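You operate a simulated robot arm through the tools that you are given. There is no shell and no other tool. Be economical: measure what you need, move in short steps, check, and stop when the job is done.

Carry out the task below with a simulated robot arm. There is one attempt and no reset: what you move stays moved.

TASK
Push the upper drawer shut.
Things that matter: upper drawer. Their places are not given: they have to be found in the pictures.

It is judged by the outcome, as a careful person would: the job done as asked, and still so three seconds after it is handed in. It fails if anything else is knocked over, pushed out of place, dropped, spilled or broken.

THE ROBOT
A 7-joint arm with a two-finger parallel gripper, fixed in place. Base frame: the origin is at the foot of the arm, x ahead of it, y to its left, z up. Lengths are in cm, angles in rad, forces in N, time in s.
Its first joint turns from -1.152 to 1.152 rad. Payload 1.57 kg.
Tool frame: the origin (TCP) lies between the finger pads and is the grasp point; the fingertips stand 3 cm ahead of it; z points along the fingers, y is the line along which they close. The gripper opens to 11 cm. The fingers are 2.4 cm wide and 1.2 cm thick; the gripper's body (4.8 by 11.2 cm) begins 7.8 cm behind the TCP.
Orientation is told as [roll, pitch, yaw] about the base's x, y, z axes, in that order, counted from this pose: with the fingers straight down and closing along the base's y, the tool's x points along the base's -x, its y along +y and its z along -z.

THE INTERFACE
- The arm moves only by the tool apply_moves. Its argument "series" is a list of rows, each an object (a shift or turn left out is 0, a gripper value left out holds the last) with "gripper": the finger opening in cm, from 0 to 11; "translation": the shift along the tool's x, y, z in cm, a list of three; "rotation": the turn, a rotation vector about the tool's x, y, z in rad, a list of three. In form: [{"gripper": gripper, "translation": [dx, dy, dz], "rotation": [rx, ry, rz]}, ...]. A call has 1 to 10 rows; each row is the pose to reach, as a shift and turn from the pose commanded when the call began, along the tool's axes at that moment. A row lasts 0.2 s, in which the tool goes at most 5 cm and 0.15 rad; a call with a longer step from one row to the next is refused whole, and so is a gripper value outside its range. A pose out of reach is approached as far as the arm can. The call stops where the force on the tool passes 40 N (or 10 N more than at its start, if that is more) or the arm is blocked; 0.2 s more then pass. The fingers move at their own pace (about 10.8 cm/s each) and stop on an object; they squeeze with about 43 N. The grip force told is the motor's: it shows also when the fingers shut on nothing. Time passes only in rows, and 0.2 s behind the last, so rows that repeat a pose let the fingers close. It gives the time, the measured TCP pose, the force on the tool (base axes), the opening and the grip force at its end, in the units of the frame above (readings bear some noise), and new pictures: "views" is both (left out), scene, wrist or none.
- Cameras (640 x 400 px; columns grow to the right, rows downward): "scene" is fixed at [13.77, -40.11, 136.66]; the picture's right is [0.91, -0.42, 0.00], its down [-0.37, -0.80, -0.46] and it looks along [0.20, 0.42, -0.89] (base axes); focal length 324 px, centre (320, 200). "wrist" rides on the gripper at [-3.6, 0, -8] in the tool frame; the picture's right is [0.00, -1.00, 0.00], its down [0.97, 0.00, -0.24] and it looks along [0.24, 0.00, 0.97] (tool axes); focal length 218 px, centre (320, 200).
- pixel_to_xyz(camera, pixels): there is no depth. For up to 12 entries [column, row, z] of the newest picture of that camera ("zoom" is the newest enlarged one), the place [x, y] in the base frame at which the ray of that pixel passes the height z, good to about 0.2 cm. No time passes.
- zoom(camera, box): a new picture of the part [left, top, right, bottom] of that camera's present view, enlarged. No time passes.
- job_done(): hands the job in; it is judged then, once.

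Work in short steps. Measure before you move; look again where a grasp or a placing could have gone wrong, and mend it. You have 60 turns and 120 pictures in all, the two below and enlarged ones among them. Open the gripper and draw the arm clear of the work before you hand the job in, unless the task says otherwise; then end with one line.

The tools are called after "Request:" as name(argument=value, ...) on one line, values as JSON. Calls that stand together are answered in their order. apply_moves: Moves the arm, as the interface text tells. Its arguments: {"type":"object","properties":{"series":{"type":"array"},"views":{"type":"string","enum":["both","scene","wrist","none"]}},"required":["series"]} The other tools are called the same way: pixel_to_xyz (camera, pixels) gives the place at which the rays of pixels pass given heights; zoom (camera, box) takes an enlarged picture of a part of a camera's view; job_done () hands the job in.

At the start:

```text
time_s: 0.0
ee_pos: [47.74, -8.15, 88.6]
tool_rot: [0.001, 0.001, 0.0]
force: [-0.5, 0.1, -0.1]
width: 11.0
grasp_force: 0.1
```

scene: 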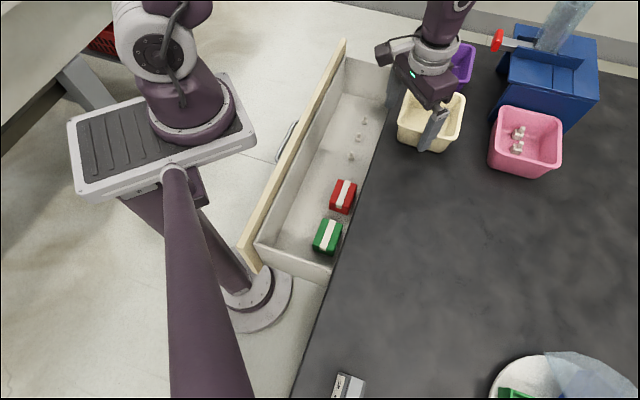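
wrist: 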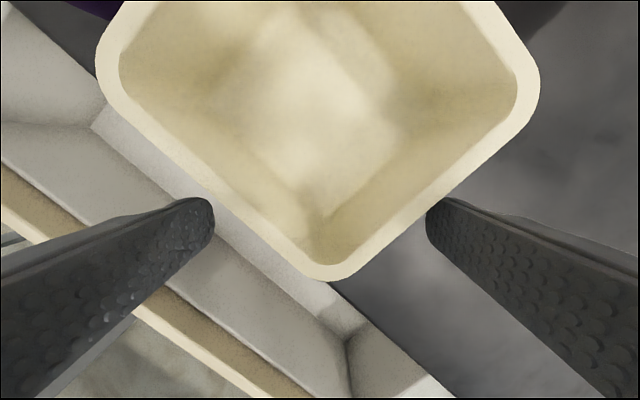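

The open drawer's front panel runs from about (345,42) to (248,262), with the table edge from (300,390) to (392,75). I'll measure these points at several heights and enlarge the drawer.

Request:
pixel_to_xyz(camera="scene", pixels=[[345, 40, 60], [240, 247, 60], [258, 268, 60], [345, 40, 55], [240, 247, 55], [258, 268, 55], [300, 390, 63.3], [345, 220, 63.3], [380, 120, 63.3], [333, 275, 60], [285, 140, 52], [435, 150, 63.3]])

Request:
zoom(camera="scene", box=[220, 20, 420, 290])

```text
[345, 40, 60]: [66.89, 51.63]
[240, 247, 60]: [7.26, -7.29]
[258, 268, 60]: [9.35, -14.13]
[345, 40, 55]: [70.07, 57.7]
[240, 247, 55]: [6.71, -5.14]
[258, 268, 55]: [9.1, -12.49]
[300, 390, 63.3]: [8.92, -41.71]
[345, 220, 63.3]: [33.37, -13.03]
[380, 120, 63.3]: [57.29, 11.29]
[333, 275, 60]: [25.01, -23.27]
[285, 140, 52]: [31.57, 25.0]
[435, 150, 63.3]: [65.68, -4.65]
```

```text
1.48 times, centred on (320, 155) of scene
```

zoom: 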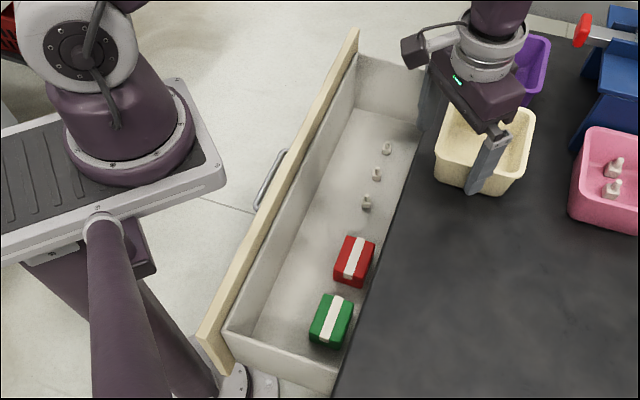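

The drawer's panel runs at about 45–48° and stands some 22 cm out. I rotate the tool so that it squares with the panel and move, high up, to above the panel's outer side, then measure there.

Request:
apply_moves(series=[{"gripper": 0, "translation": [2.8, 3.2, 0], "rotation": [0, 0, 0.1]}, {"translation": [5.6, 6.4, 0], "rotation": [0, 0, 0.2]}, {"translation": [8.4, 9.6, 0], "rotation": [0, 0, 0.3]}, {"translation": [11.2, 12.8, 0], "rotation": [0, 0, 0.4]}, {"translation": [14, 16, 0], "rotation": [0, 0, 0.5]}, {"translation": [16.8, 19.2, 0], "rotation": [0, 0, 0.6]}, {"translation": [19.6, 22.4, 0], "rotation": [0, 0, 0.7]}, {"translation": [22, 25, 0], "rotation": [0, 0, 0.75]}, {"translation": [22, 25, 0], "rotation": [0, 0, 0.75]}])

```text
time_s: 2.0
ee_pos: [25.87, 17.01, 88.34]
tool_rot: [-0.001, 0.0, -0.751]
force: [0.9, -1.0, -0.5]
width: 0.0
grasp_force: 21.8
```

scene: 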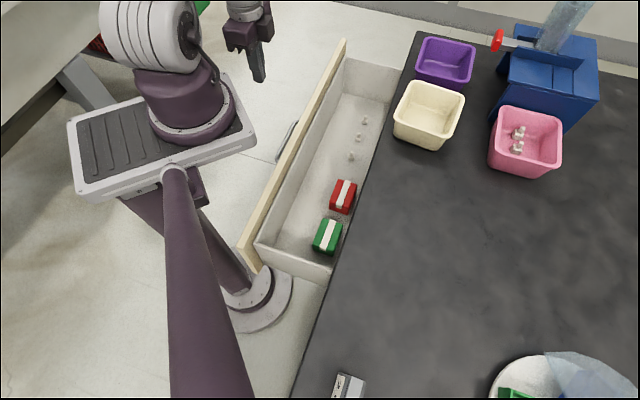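
wrist: 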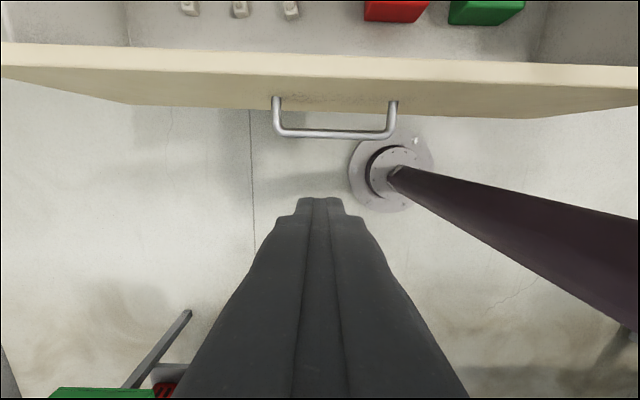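

The wrist view shows the panel square on with the handle at (275–395,135). I find the panel-top height by comparing both cameras at several heights.

Request:
pixel_to_xyz(camera="wrist", pixels=[[320, 72, 62], [320, 72, 58], [320, 72, 54], [100, 68, 60], [540, 80, 60], [275, 130, 54], [275, 130, 50], [390, 135, 54], [390, 135, 50], [320, 105, 50], [320, 105, 45]])

Request:
pixel_to_xyz(camera="scene", pixels=[[291, 147, 62], [291, 147, 58], [291, 147, 54], [297, 122, 54], [297, 122, 50], [276, 161, 54], [276, 161, 50]])

Request:
zoom(camera="scene", box=[230, 90, 350, 190])

Request:
zoom(camera="wrist", box=[240, 30, 440, 155])

```text
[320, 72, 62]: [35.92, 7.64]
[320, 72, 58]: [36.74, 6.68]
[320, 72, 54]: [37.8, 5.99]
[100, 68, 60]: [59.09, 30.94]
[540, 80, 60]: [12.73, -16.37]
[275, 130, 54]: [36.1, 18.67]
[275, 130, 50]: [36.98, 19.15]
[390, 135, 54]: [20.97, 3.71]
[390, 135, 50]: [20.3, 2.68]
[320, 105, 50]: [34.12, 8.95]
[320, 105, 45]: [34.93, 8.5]
```

```text
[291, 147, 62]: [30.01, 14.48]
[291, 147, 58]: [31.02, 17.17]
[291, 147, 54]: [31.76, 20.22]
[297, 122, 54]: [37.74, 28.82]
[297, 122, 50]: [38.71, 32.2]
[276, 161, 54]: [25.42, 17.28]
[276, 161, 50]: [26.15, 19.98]
```

```text
4.00 times, centred on (290, 140) of scene
```

zoom: 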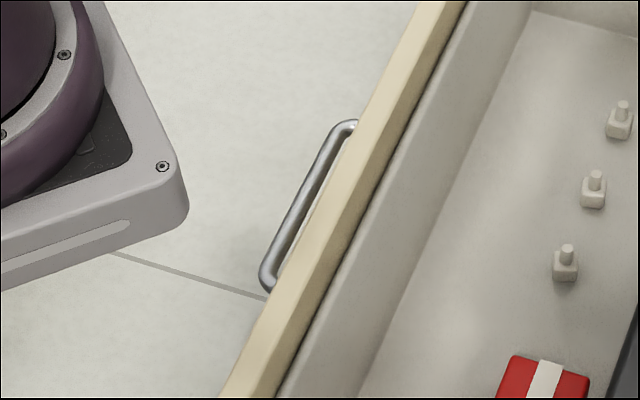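

```text
3.20 times, centred on (340, 92) of wrist
```

zoom: 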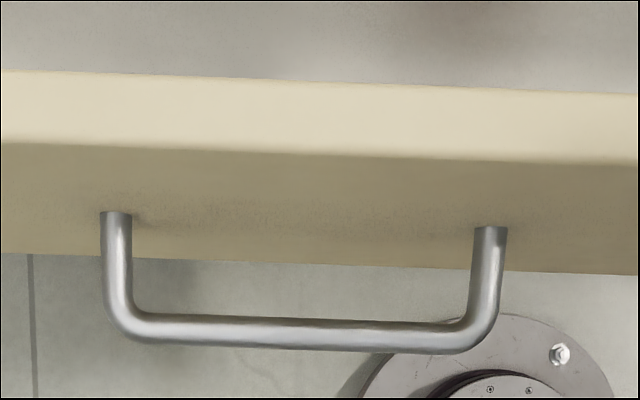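

Request:
pixel_to_xyz(camera="wrist", pixels=[[320, 77, 66], [320, 77, 72], [320, 77, 78], [276, 134, 62], [276, 134, 66], [276, 134, 70], [390, 137, 62], [390, 137, 66], [390, 137, 70], [305, 93, 72]])

Request:
pixel_to_xyz(camera="scene", pixels=[[287.5, 147, 66], [287.5, 147, 72], [287.5, 147, 78], [296, 121, 62], [296, 121, 66], [296, 121, 70], [276, 161, 62], [276, 161, 66], [276, 161, 70], [340, 240, 63.3], [340, 240, 72]])

```text
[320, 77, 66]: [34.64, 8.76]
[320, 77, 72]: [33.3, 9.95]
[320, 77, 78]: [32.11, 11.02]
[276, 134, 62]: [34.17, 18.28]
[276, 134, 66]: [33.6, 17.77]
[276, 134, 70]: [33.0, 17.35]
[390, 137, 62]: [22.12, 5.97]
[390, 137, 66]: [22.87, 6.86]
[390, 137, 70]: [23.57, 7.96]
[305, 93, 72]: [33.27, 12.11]
```

```text
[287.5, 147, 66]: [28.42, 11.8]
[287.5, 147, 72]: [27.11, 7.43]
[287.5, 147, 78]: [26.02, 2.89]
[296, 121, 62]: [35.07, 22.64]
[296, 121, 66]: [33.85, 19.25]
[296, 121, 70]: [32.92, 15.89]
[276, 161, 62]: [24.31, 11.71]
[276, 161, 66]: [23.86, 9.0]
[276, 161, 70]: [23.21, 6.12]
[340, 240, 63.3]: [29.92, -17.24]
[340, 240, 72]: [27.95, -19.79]
```

Both cameras agree for the handle at z≈68 (from (33.3,17.5) to (23.4,7.3)) and the panel's top at z≈76, about 9 cm ahead of the TCP along the push direction. I tilt the fingers toward the panel and go down above the handle to tip height ≈73, still short of the panel.

Request:
apply_moves(series=[{"gripper": 0, "translation": [0, 0, 3], "rotation": [0, -0.1, 0]}, {"translation": [0, 0, 6], "rotation": [0, -0.2, 0]}, {"translation": [-1, 0, 9], "rotation": [0, -0.3, 0]}, {"translation": [-2, -0.5, 11], "rotation": [0, -0.35, 0]}, {"translation": [-3, -1, 12.5], "rotation": [0, -0.35, 0]}, {"translation": [-3, -1, 12.5], "rotation": [0, -0.35, 0]}])

```text
time_s: 3.4
ee_pos: [27.22, 14.18, 75.92]
tool_rot: [-0.001, -0.351, -0.75]
force: [0.4, 0.5, -0.1]
width: 0.0
grasp_force: 21.6
```

scene: 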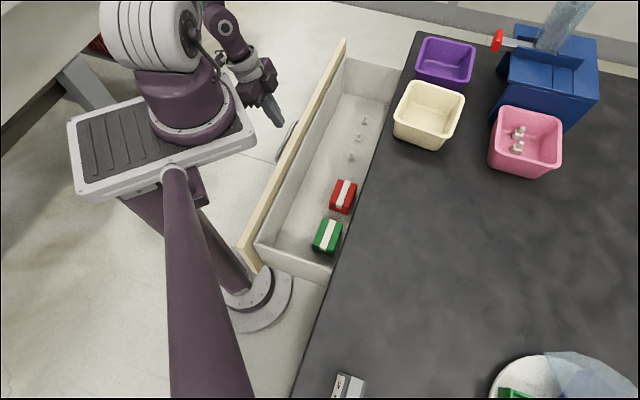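
wrist: 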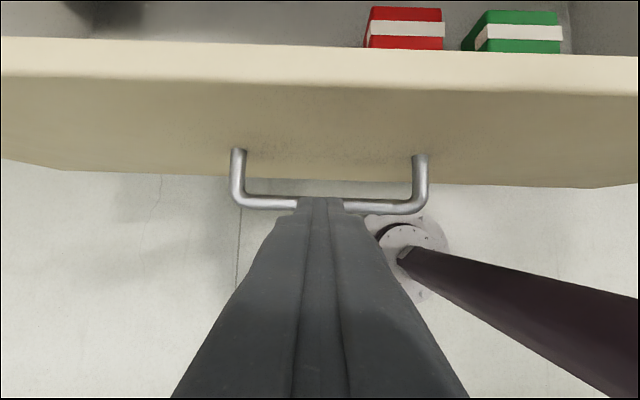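

The fingertips are above the handle and before the panel. I advance horizontally (tool direction [-0.94,0,0.34]) in small steps to contact.

Request:
apply_moves(series=[{"translation": [-0.94, 0, 0.34]}, {"translation": [-1.88, 0, 0.69]}, {"translation": [-2.82, 0, 1.03]}, {"translation": [-3.76, 0, 1.37]}, {"translation": [-4.7, 0, 1.72]}, {"translation": [-5.63, 0, 2.06]}])

```text
time_s: 4.8
ee_pos: [31.68, 10.09, 75.97]
tool_rot: [0.002, -0.348, -0.751]
force: [0.6, 0.7, -0.3]
width: 0.03
grasp_force: 20.9
```

scene: 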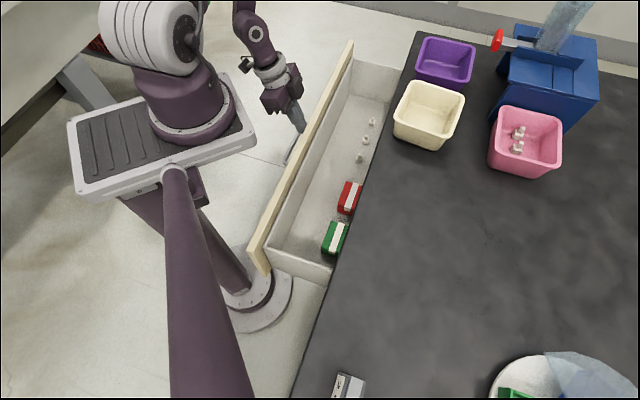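
wrist: 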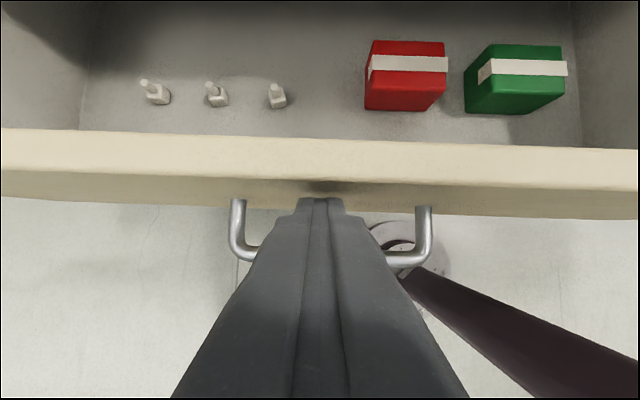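

The drawer moves smoothly and the contents stay upright. I continue slowly at 1 cm per row.

Request:
apply_moves(series=[{"translation": [-0.66, 0, 0.24]}, {"translation": [-1.5, 0, 0.55]}, {"translation": [-2.44, 0, 0.89]}, {"translation": [-3.38, 0, 1.23]}, {"translation": [-4.32, 0, 1.58]}, {"translation": [-5.26, 0, 1.92]}, {"translation": [-6.2, 0, 2.26]}, {"translation": [-7.04, 0, 2.57]}, {"translation": [-7.7, 0, 2.81]}, {"translation": [-8, 0, 2.92]}])

```text
time_s: 7.0
ee_pos: [37.84, 4.3, 75.98]
tool_rot: [0.0, -0.35, -0.751]
force: [-1.0, 0.2, 0.1]
width: 0.02
grasp_force: 21.5
```

scene: 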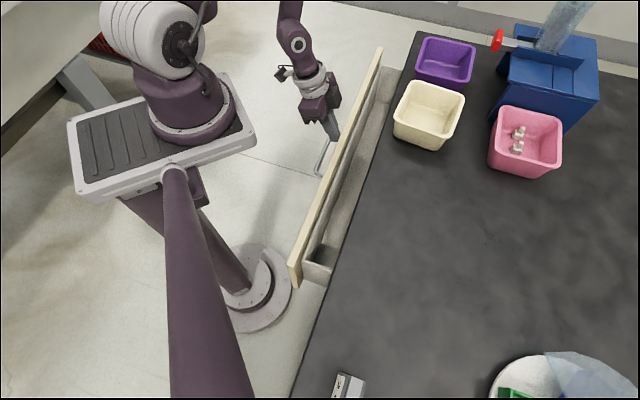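
wrist: 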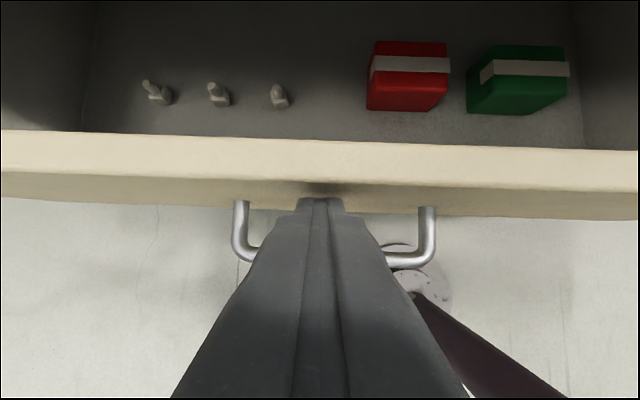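

Roughly 5–8 cm of gap remain. I go on the same way; the force limit will stop it at the end.

Request:
apply_moves(series=[{"translation": [-0.56, 0, 0.21]}, {"translation": [-1.2, 0, 0.44]}, {"translation": [-1.88, 0, 0.69]}, {"translation": [-2.54, 0, 0.93]}, {"translation": [-3.2, 0, 1.17]}, {"translation": [-3.76, 0, 1.37]}, {"translation": [-4.32, 0, 1.58]}, {"translation": [-4.7, 0, 1.72]}])

```text
time_s: 8.8
ee_pos: [41.5, 0.75, 76.03]
tool_rot: [0.001, -0.353, -0.749]
force: [-0.2, -0.1, 0.3]
width: 0.01
grasp_force: 22.1
```

scene: 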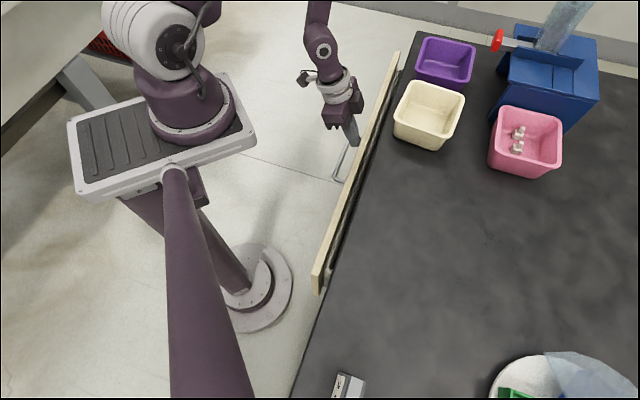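
wrist: 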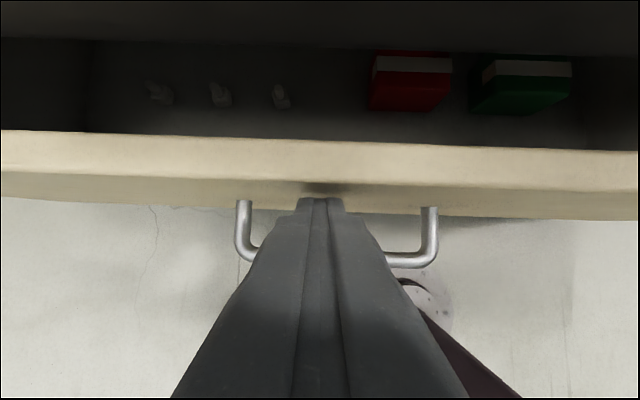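

A gap of some 2–3 cm remains; I push on at a slower pace to a gentle stop.

Request:
apply_moves(series=[{"translation": [-0.38, 0, 0.14]}, {"translation": [-0.75, 0, 0.27]}, {"translation": [-1.13, 0, 0.41]}, {"translation": [-1.5, 0, 0.55]}, {"translation": [-1.88, 0, 0.69]}, {"translation": [-2.26, 0, 0.82]}, {"translation": [-2.63, 0, 0.96]}, {"translation": [-3.0, 0, 1.1]}, {"translation": [-3.38, 0, 1.23]}, {"translation": [-3.76, 0, 1.37]}])

```text
time_s: 11.0
ee_pos: [44.55, -1.92, 76.0]
tool_rot: [0.001, -0.352, -0.75]
force: [0.0, 0.2, -0.4]
width: 0.0
grasp_force: 21.4
```

scene: 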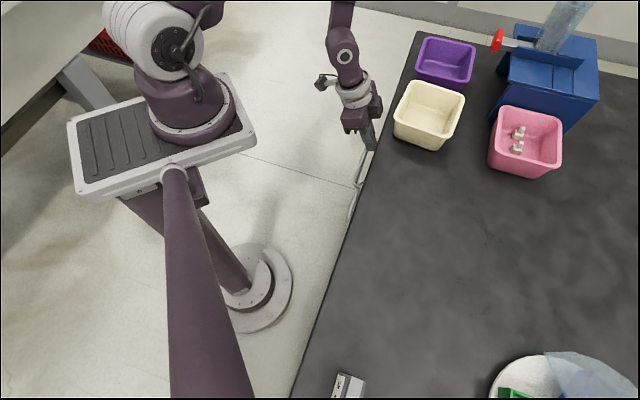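
wrist: 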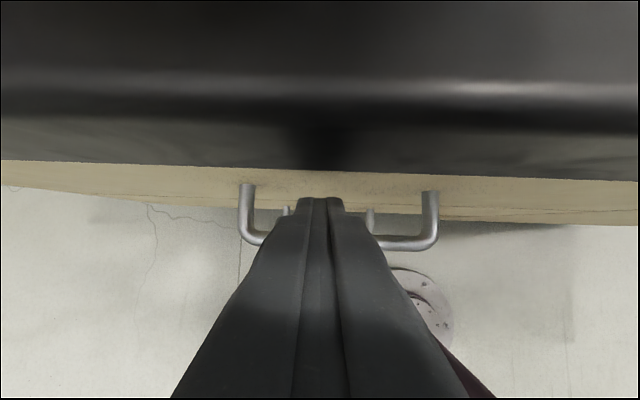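

The panel is now going under the tabletop's lip, and no end stop has been felt yet. I look closely at it.

Request:
zoom(camera="wrist", box=[180, 90, 480, 278])

Request:
zoom(camera="scene", box=[300, 90, 440, 250])

```text
2.13 times, centred on (330, 184) of wrist
```

zoom: 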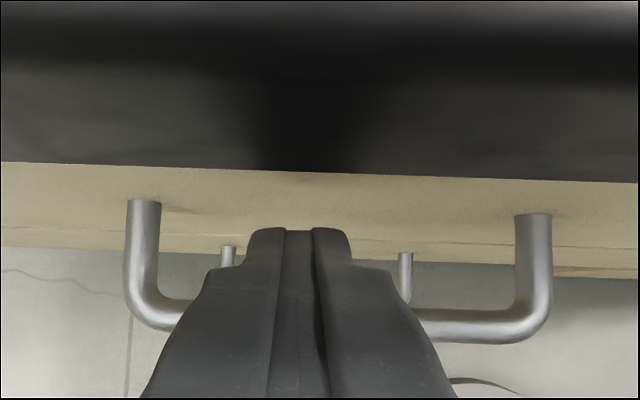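

```text
2.50 times, centred on (370, 170) of scene
```

zoom: 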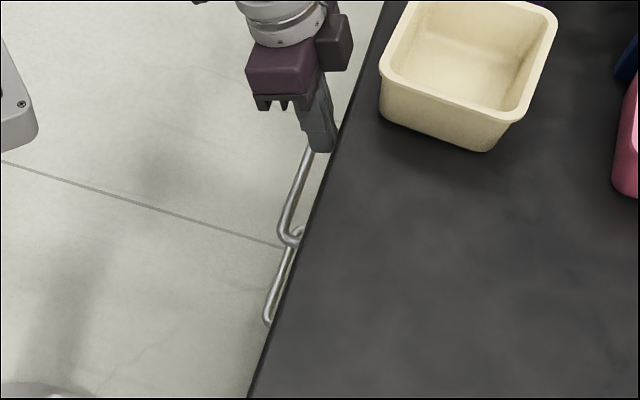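

The upper panel appears level with the lower drawer's (seam at wrist row ~208), but I want to feel the stop; I creep forward in 0.2 cm steps.

Request:
apply_moves(series=[{"translation": [-0.19, 0, 0.07]}, {"translation": [-0.38, 0, 0.14]}, {"translation": [-0.56, 0, 0.21]}, {"translation": [-0.75, 0, 0.27]}, {"translation": [-0.94, 0, 0.34]}, {"translation": [-1.13, 0, 0.41]}, {"translation": [-1.32, 0, 0.48]}, {"translation": [-1.5, 0, 0.55]}])

```text
time_s: 12.8
ee_pos: [45.33, -2.82, 76.03]
tool_rot: [-0.003, -0.342, -0.748]
force: [-23.5, 23.4, 12.1]
width: 0.0
grasp_force: 21.3
```

scene: 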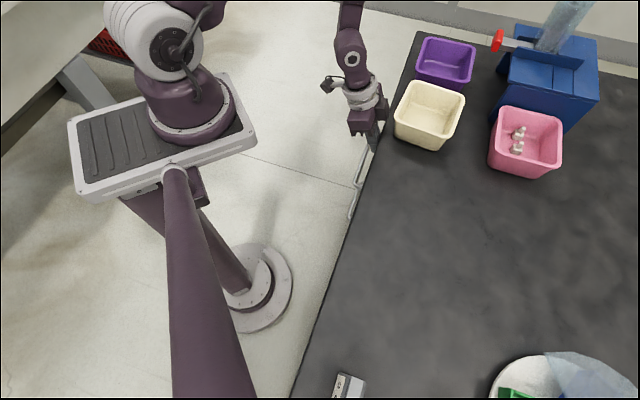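
wrist: 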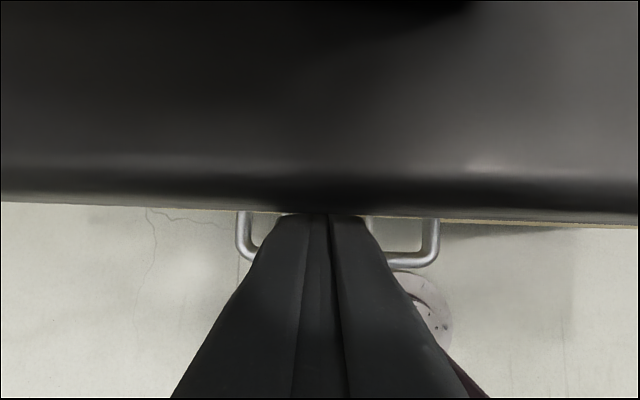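

A stop is felt (about 33 N horizontally). I back off and check whether the upper panel is level with the lower drawer's.

Request:
apply_moves(series=[{"translation": [1.5, 0, -0.55]}, {"translation": [4.5, 0, -1.65]}, {"translation": [8.5, 0, -3.1]}, {"translation": [12, 0, -4.4]}, {"translation": [12, 0, -4.4], "rotation": [0, -0.12, 0]}, {"translation": [12, 0, -4.4], "rotation": [0, -0.25, 0]}, {"translation": [12, 0, -4.4], "rotation": [0, -0.35, 0]}, {"translation": [12, 0, -4.4], "rotation": [0, -0.35, 0]}])

Request:
zoom(camera="scene", box=[290, 40, 430, 300])

```text
time_s: 14.6
ee_pos: [36.3, 5.73, 76.0]
tool_rot: [-0.001, -0.702, -0.751]
force: [0.6, -0.4, -0.9]
width: 0.01
grasp_force: 20.8
```

scene: 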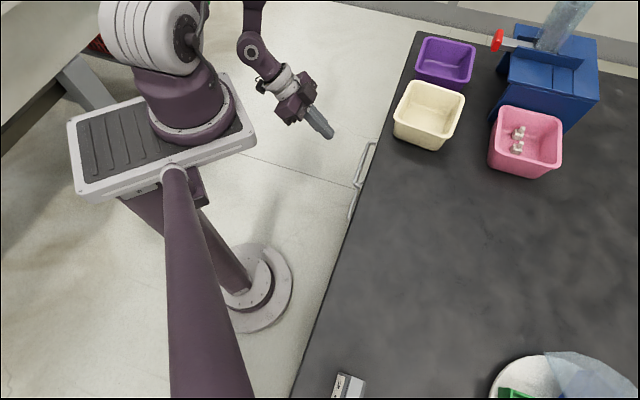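
wrist: 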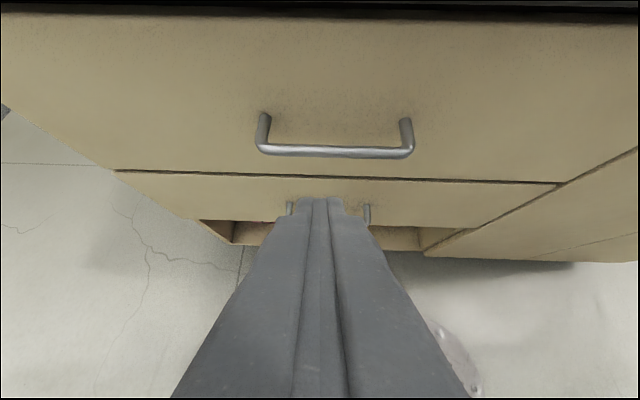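

```text
1.54 times, centred on (360, 170) of scene
```

zoom: 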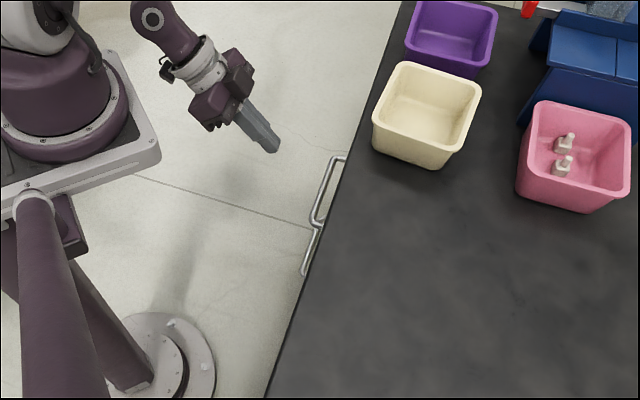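

Request:
zoom(camera="wrist", box=[480, 80, 640, 260])

Request:
zoom(camera="wrist", box=[0, 0, 320, 200])

```text
2.22 times, centred on (560, 170) of wrist
```

zoom: 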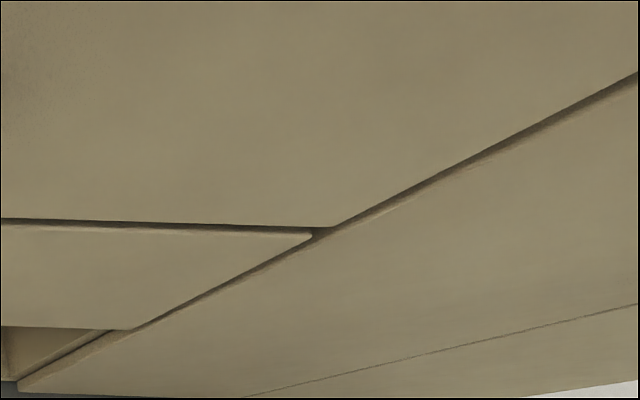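

```text
2.00 times, centred on (160, 100) of wrist
```

zoom: 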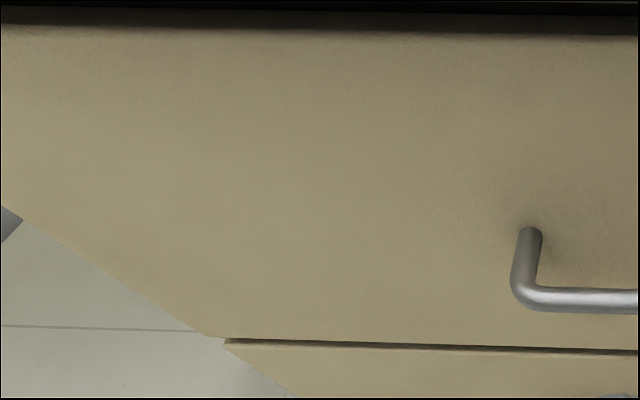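

The faces look about flush, but the earlier stop might have been the tabletop's lip. To be sure, I push once more with the steeper tilt and lower (tip z≈71.3), which clears the lip.

Request:
apply_moves(series=[{"translation": [1.48, 0, 1.76]}, {"translation": [-0.8, 0, 3.7]}, {"translation": [-3.1, 0, 5.6]}, {"translation": [-4.6, 0, 6.9]}, {"translation": [-5.4, 0, 7.55]}, {"translation": [-5.4, 0, 7.55]}])

```text
time_s: 16.0
ee_pos: [42.75, -0.51, 73.77]
tool_rot: [-0.001, -0.698, -0.752]
force: [-0.9, 0.5, 0.9]
width: 0.01
grasp_force: 21.0
```

scene: 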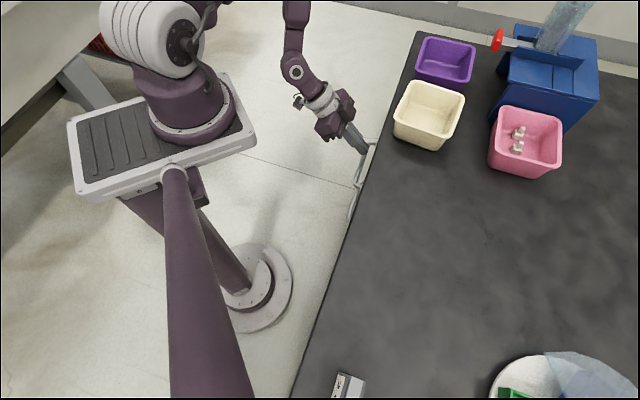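
wrist: 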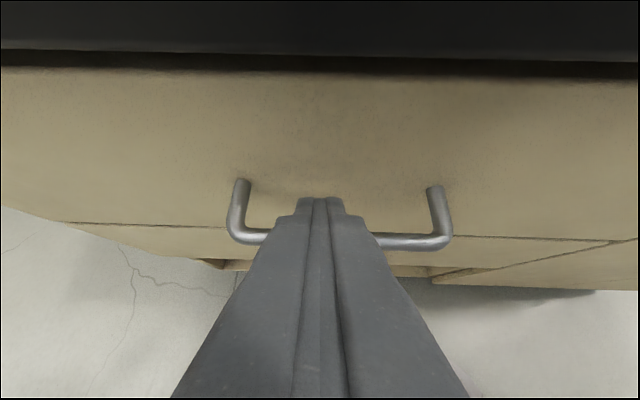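

Fingers are above the handle bar and just short of the face. I creep forward until it stops.

Request:
apply_moves(series=[{"translation": [-0.31, 0, 0.26]}, {"translation": [-0.61, 0, 0.52]}, {"translation": [-0.92, 0, 0.77]}, {"translation": [-1.22, 0, 1.03]}, {"translation": [-1.53, 0, 1.29]}, {"translation": [-1.84, 0, 1.55]}, {"translation": [-2.14, 0, 1.8]}, {"translation": [-2.45, 0, 2.06]}, {"translation": [-2.75, 0, 2.32]}, {"translation": [-3.06, 0, 2.58]}])

```text
time_s: 17.9
ee_pos: [44.9, -2.33, 73.7]
tool_rot: [-0.003, -0.687, -0.744]
force: [-5.0, 5.6, 2.9]
width: 0.03
grasp_force: 21.1
stopped in row 9: the force on the tool passed its limit (the readings are from after the stop); the commanded pose is now the measured one
```

scene: 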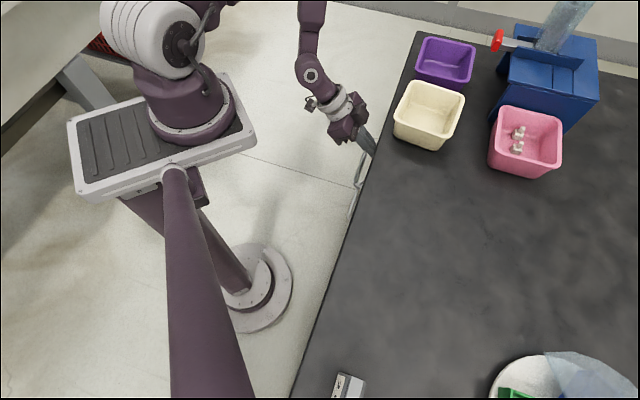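
wrist: 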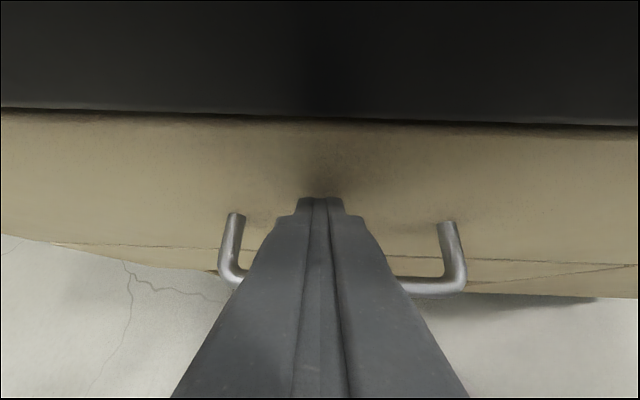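

The face stops the fingers hard at the same place as before, so the drawer is at its end stop. I withdraw straight back, rise, and open the gripper.

Request:
apply_moves(series=[{"translation": [1.5, 0, -1.3]}, {"translation": [4.6, 0, -3.9]}, {"translation": [7.6, 0, -6.4]}, {"translation": [10, 0, -8.4]}, {"translation": [8, 0, -11]}, {"translation": [6, 0, -14], "gripper": 5}, {"translation": [4, 0, -17], "gripper": 5}, {"translation": [4, 0, -17], "gripper": 11}, {"translation": [4, 0, -17], "gripper": 11}])

Request:
zoom(camera="scene", box=[290, 40, 430, 300])

```text
time_s: 19.9
ee_pos: [34.77, 7.28, 84.34]
tool_rot: [-0.005, -0.69, -0.745]
force: [-0.1, 0.5, -1.0]
width: 11.01
grasp_force: 0.2
```

scene: 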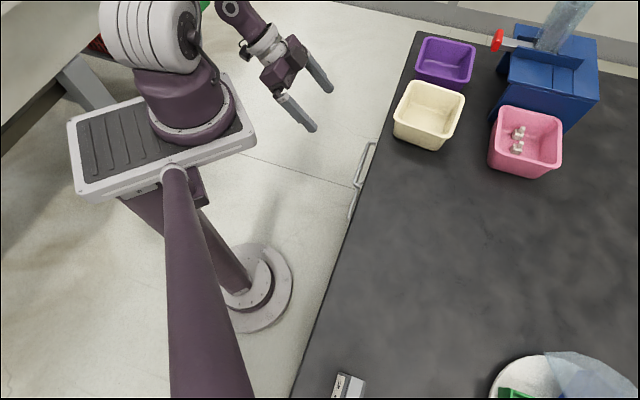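
wrist: 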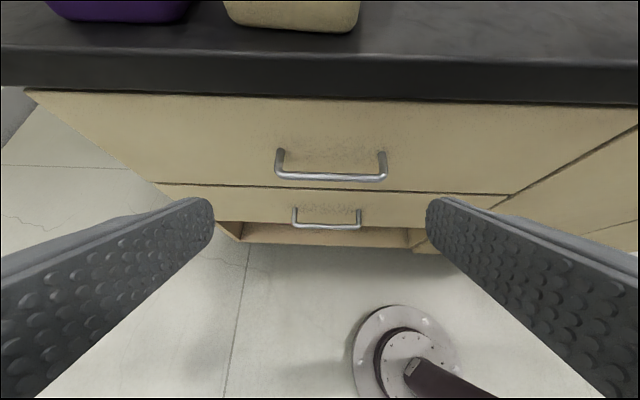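

```text
1.54 times, centred on (360, 170) of scene
```

zoom: 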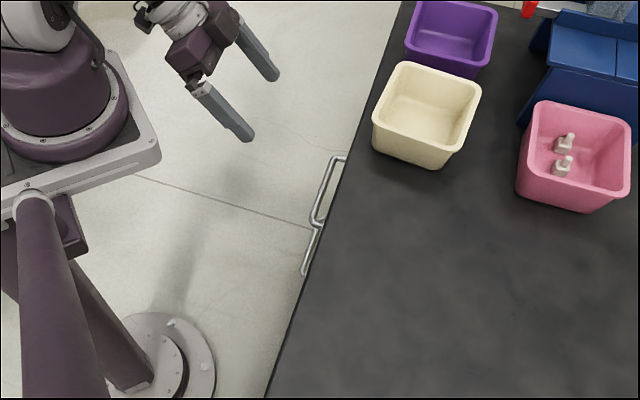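

The upper drawer sits flush with the lower drawer and the side panel, the bins are where they were, and the arm is clear with the gripper open, so I hand the job in.

Request:
job_done()

```text
The job is handed in.
```

The upper drawer is pushed shut: its front is flush with the lower drawer, and nothing else in view was moved.
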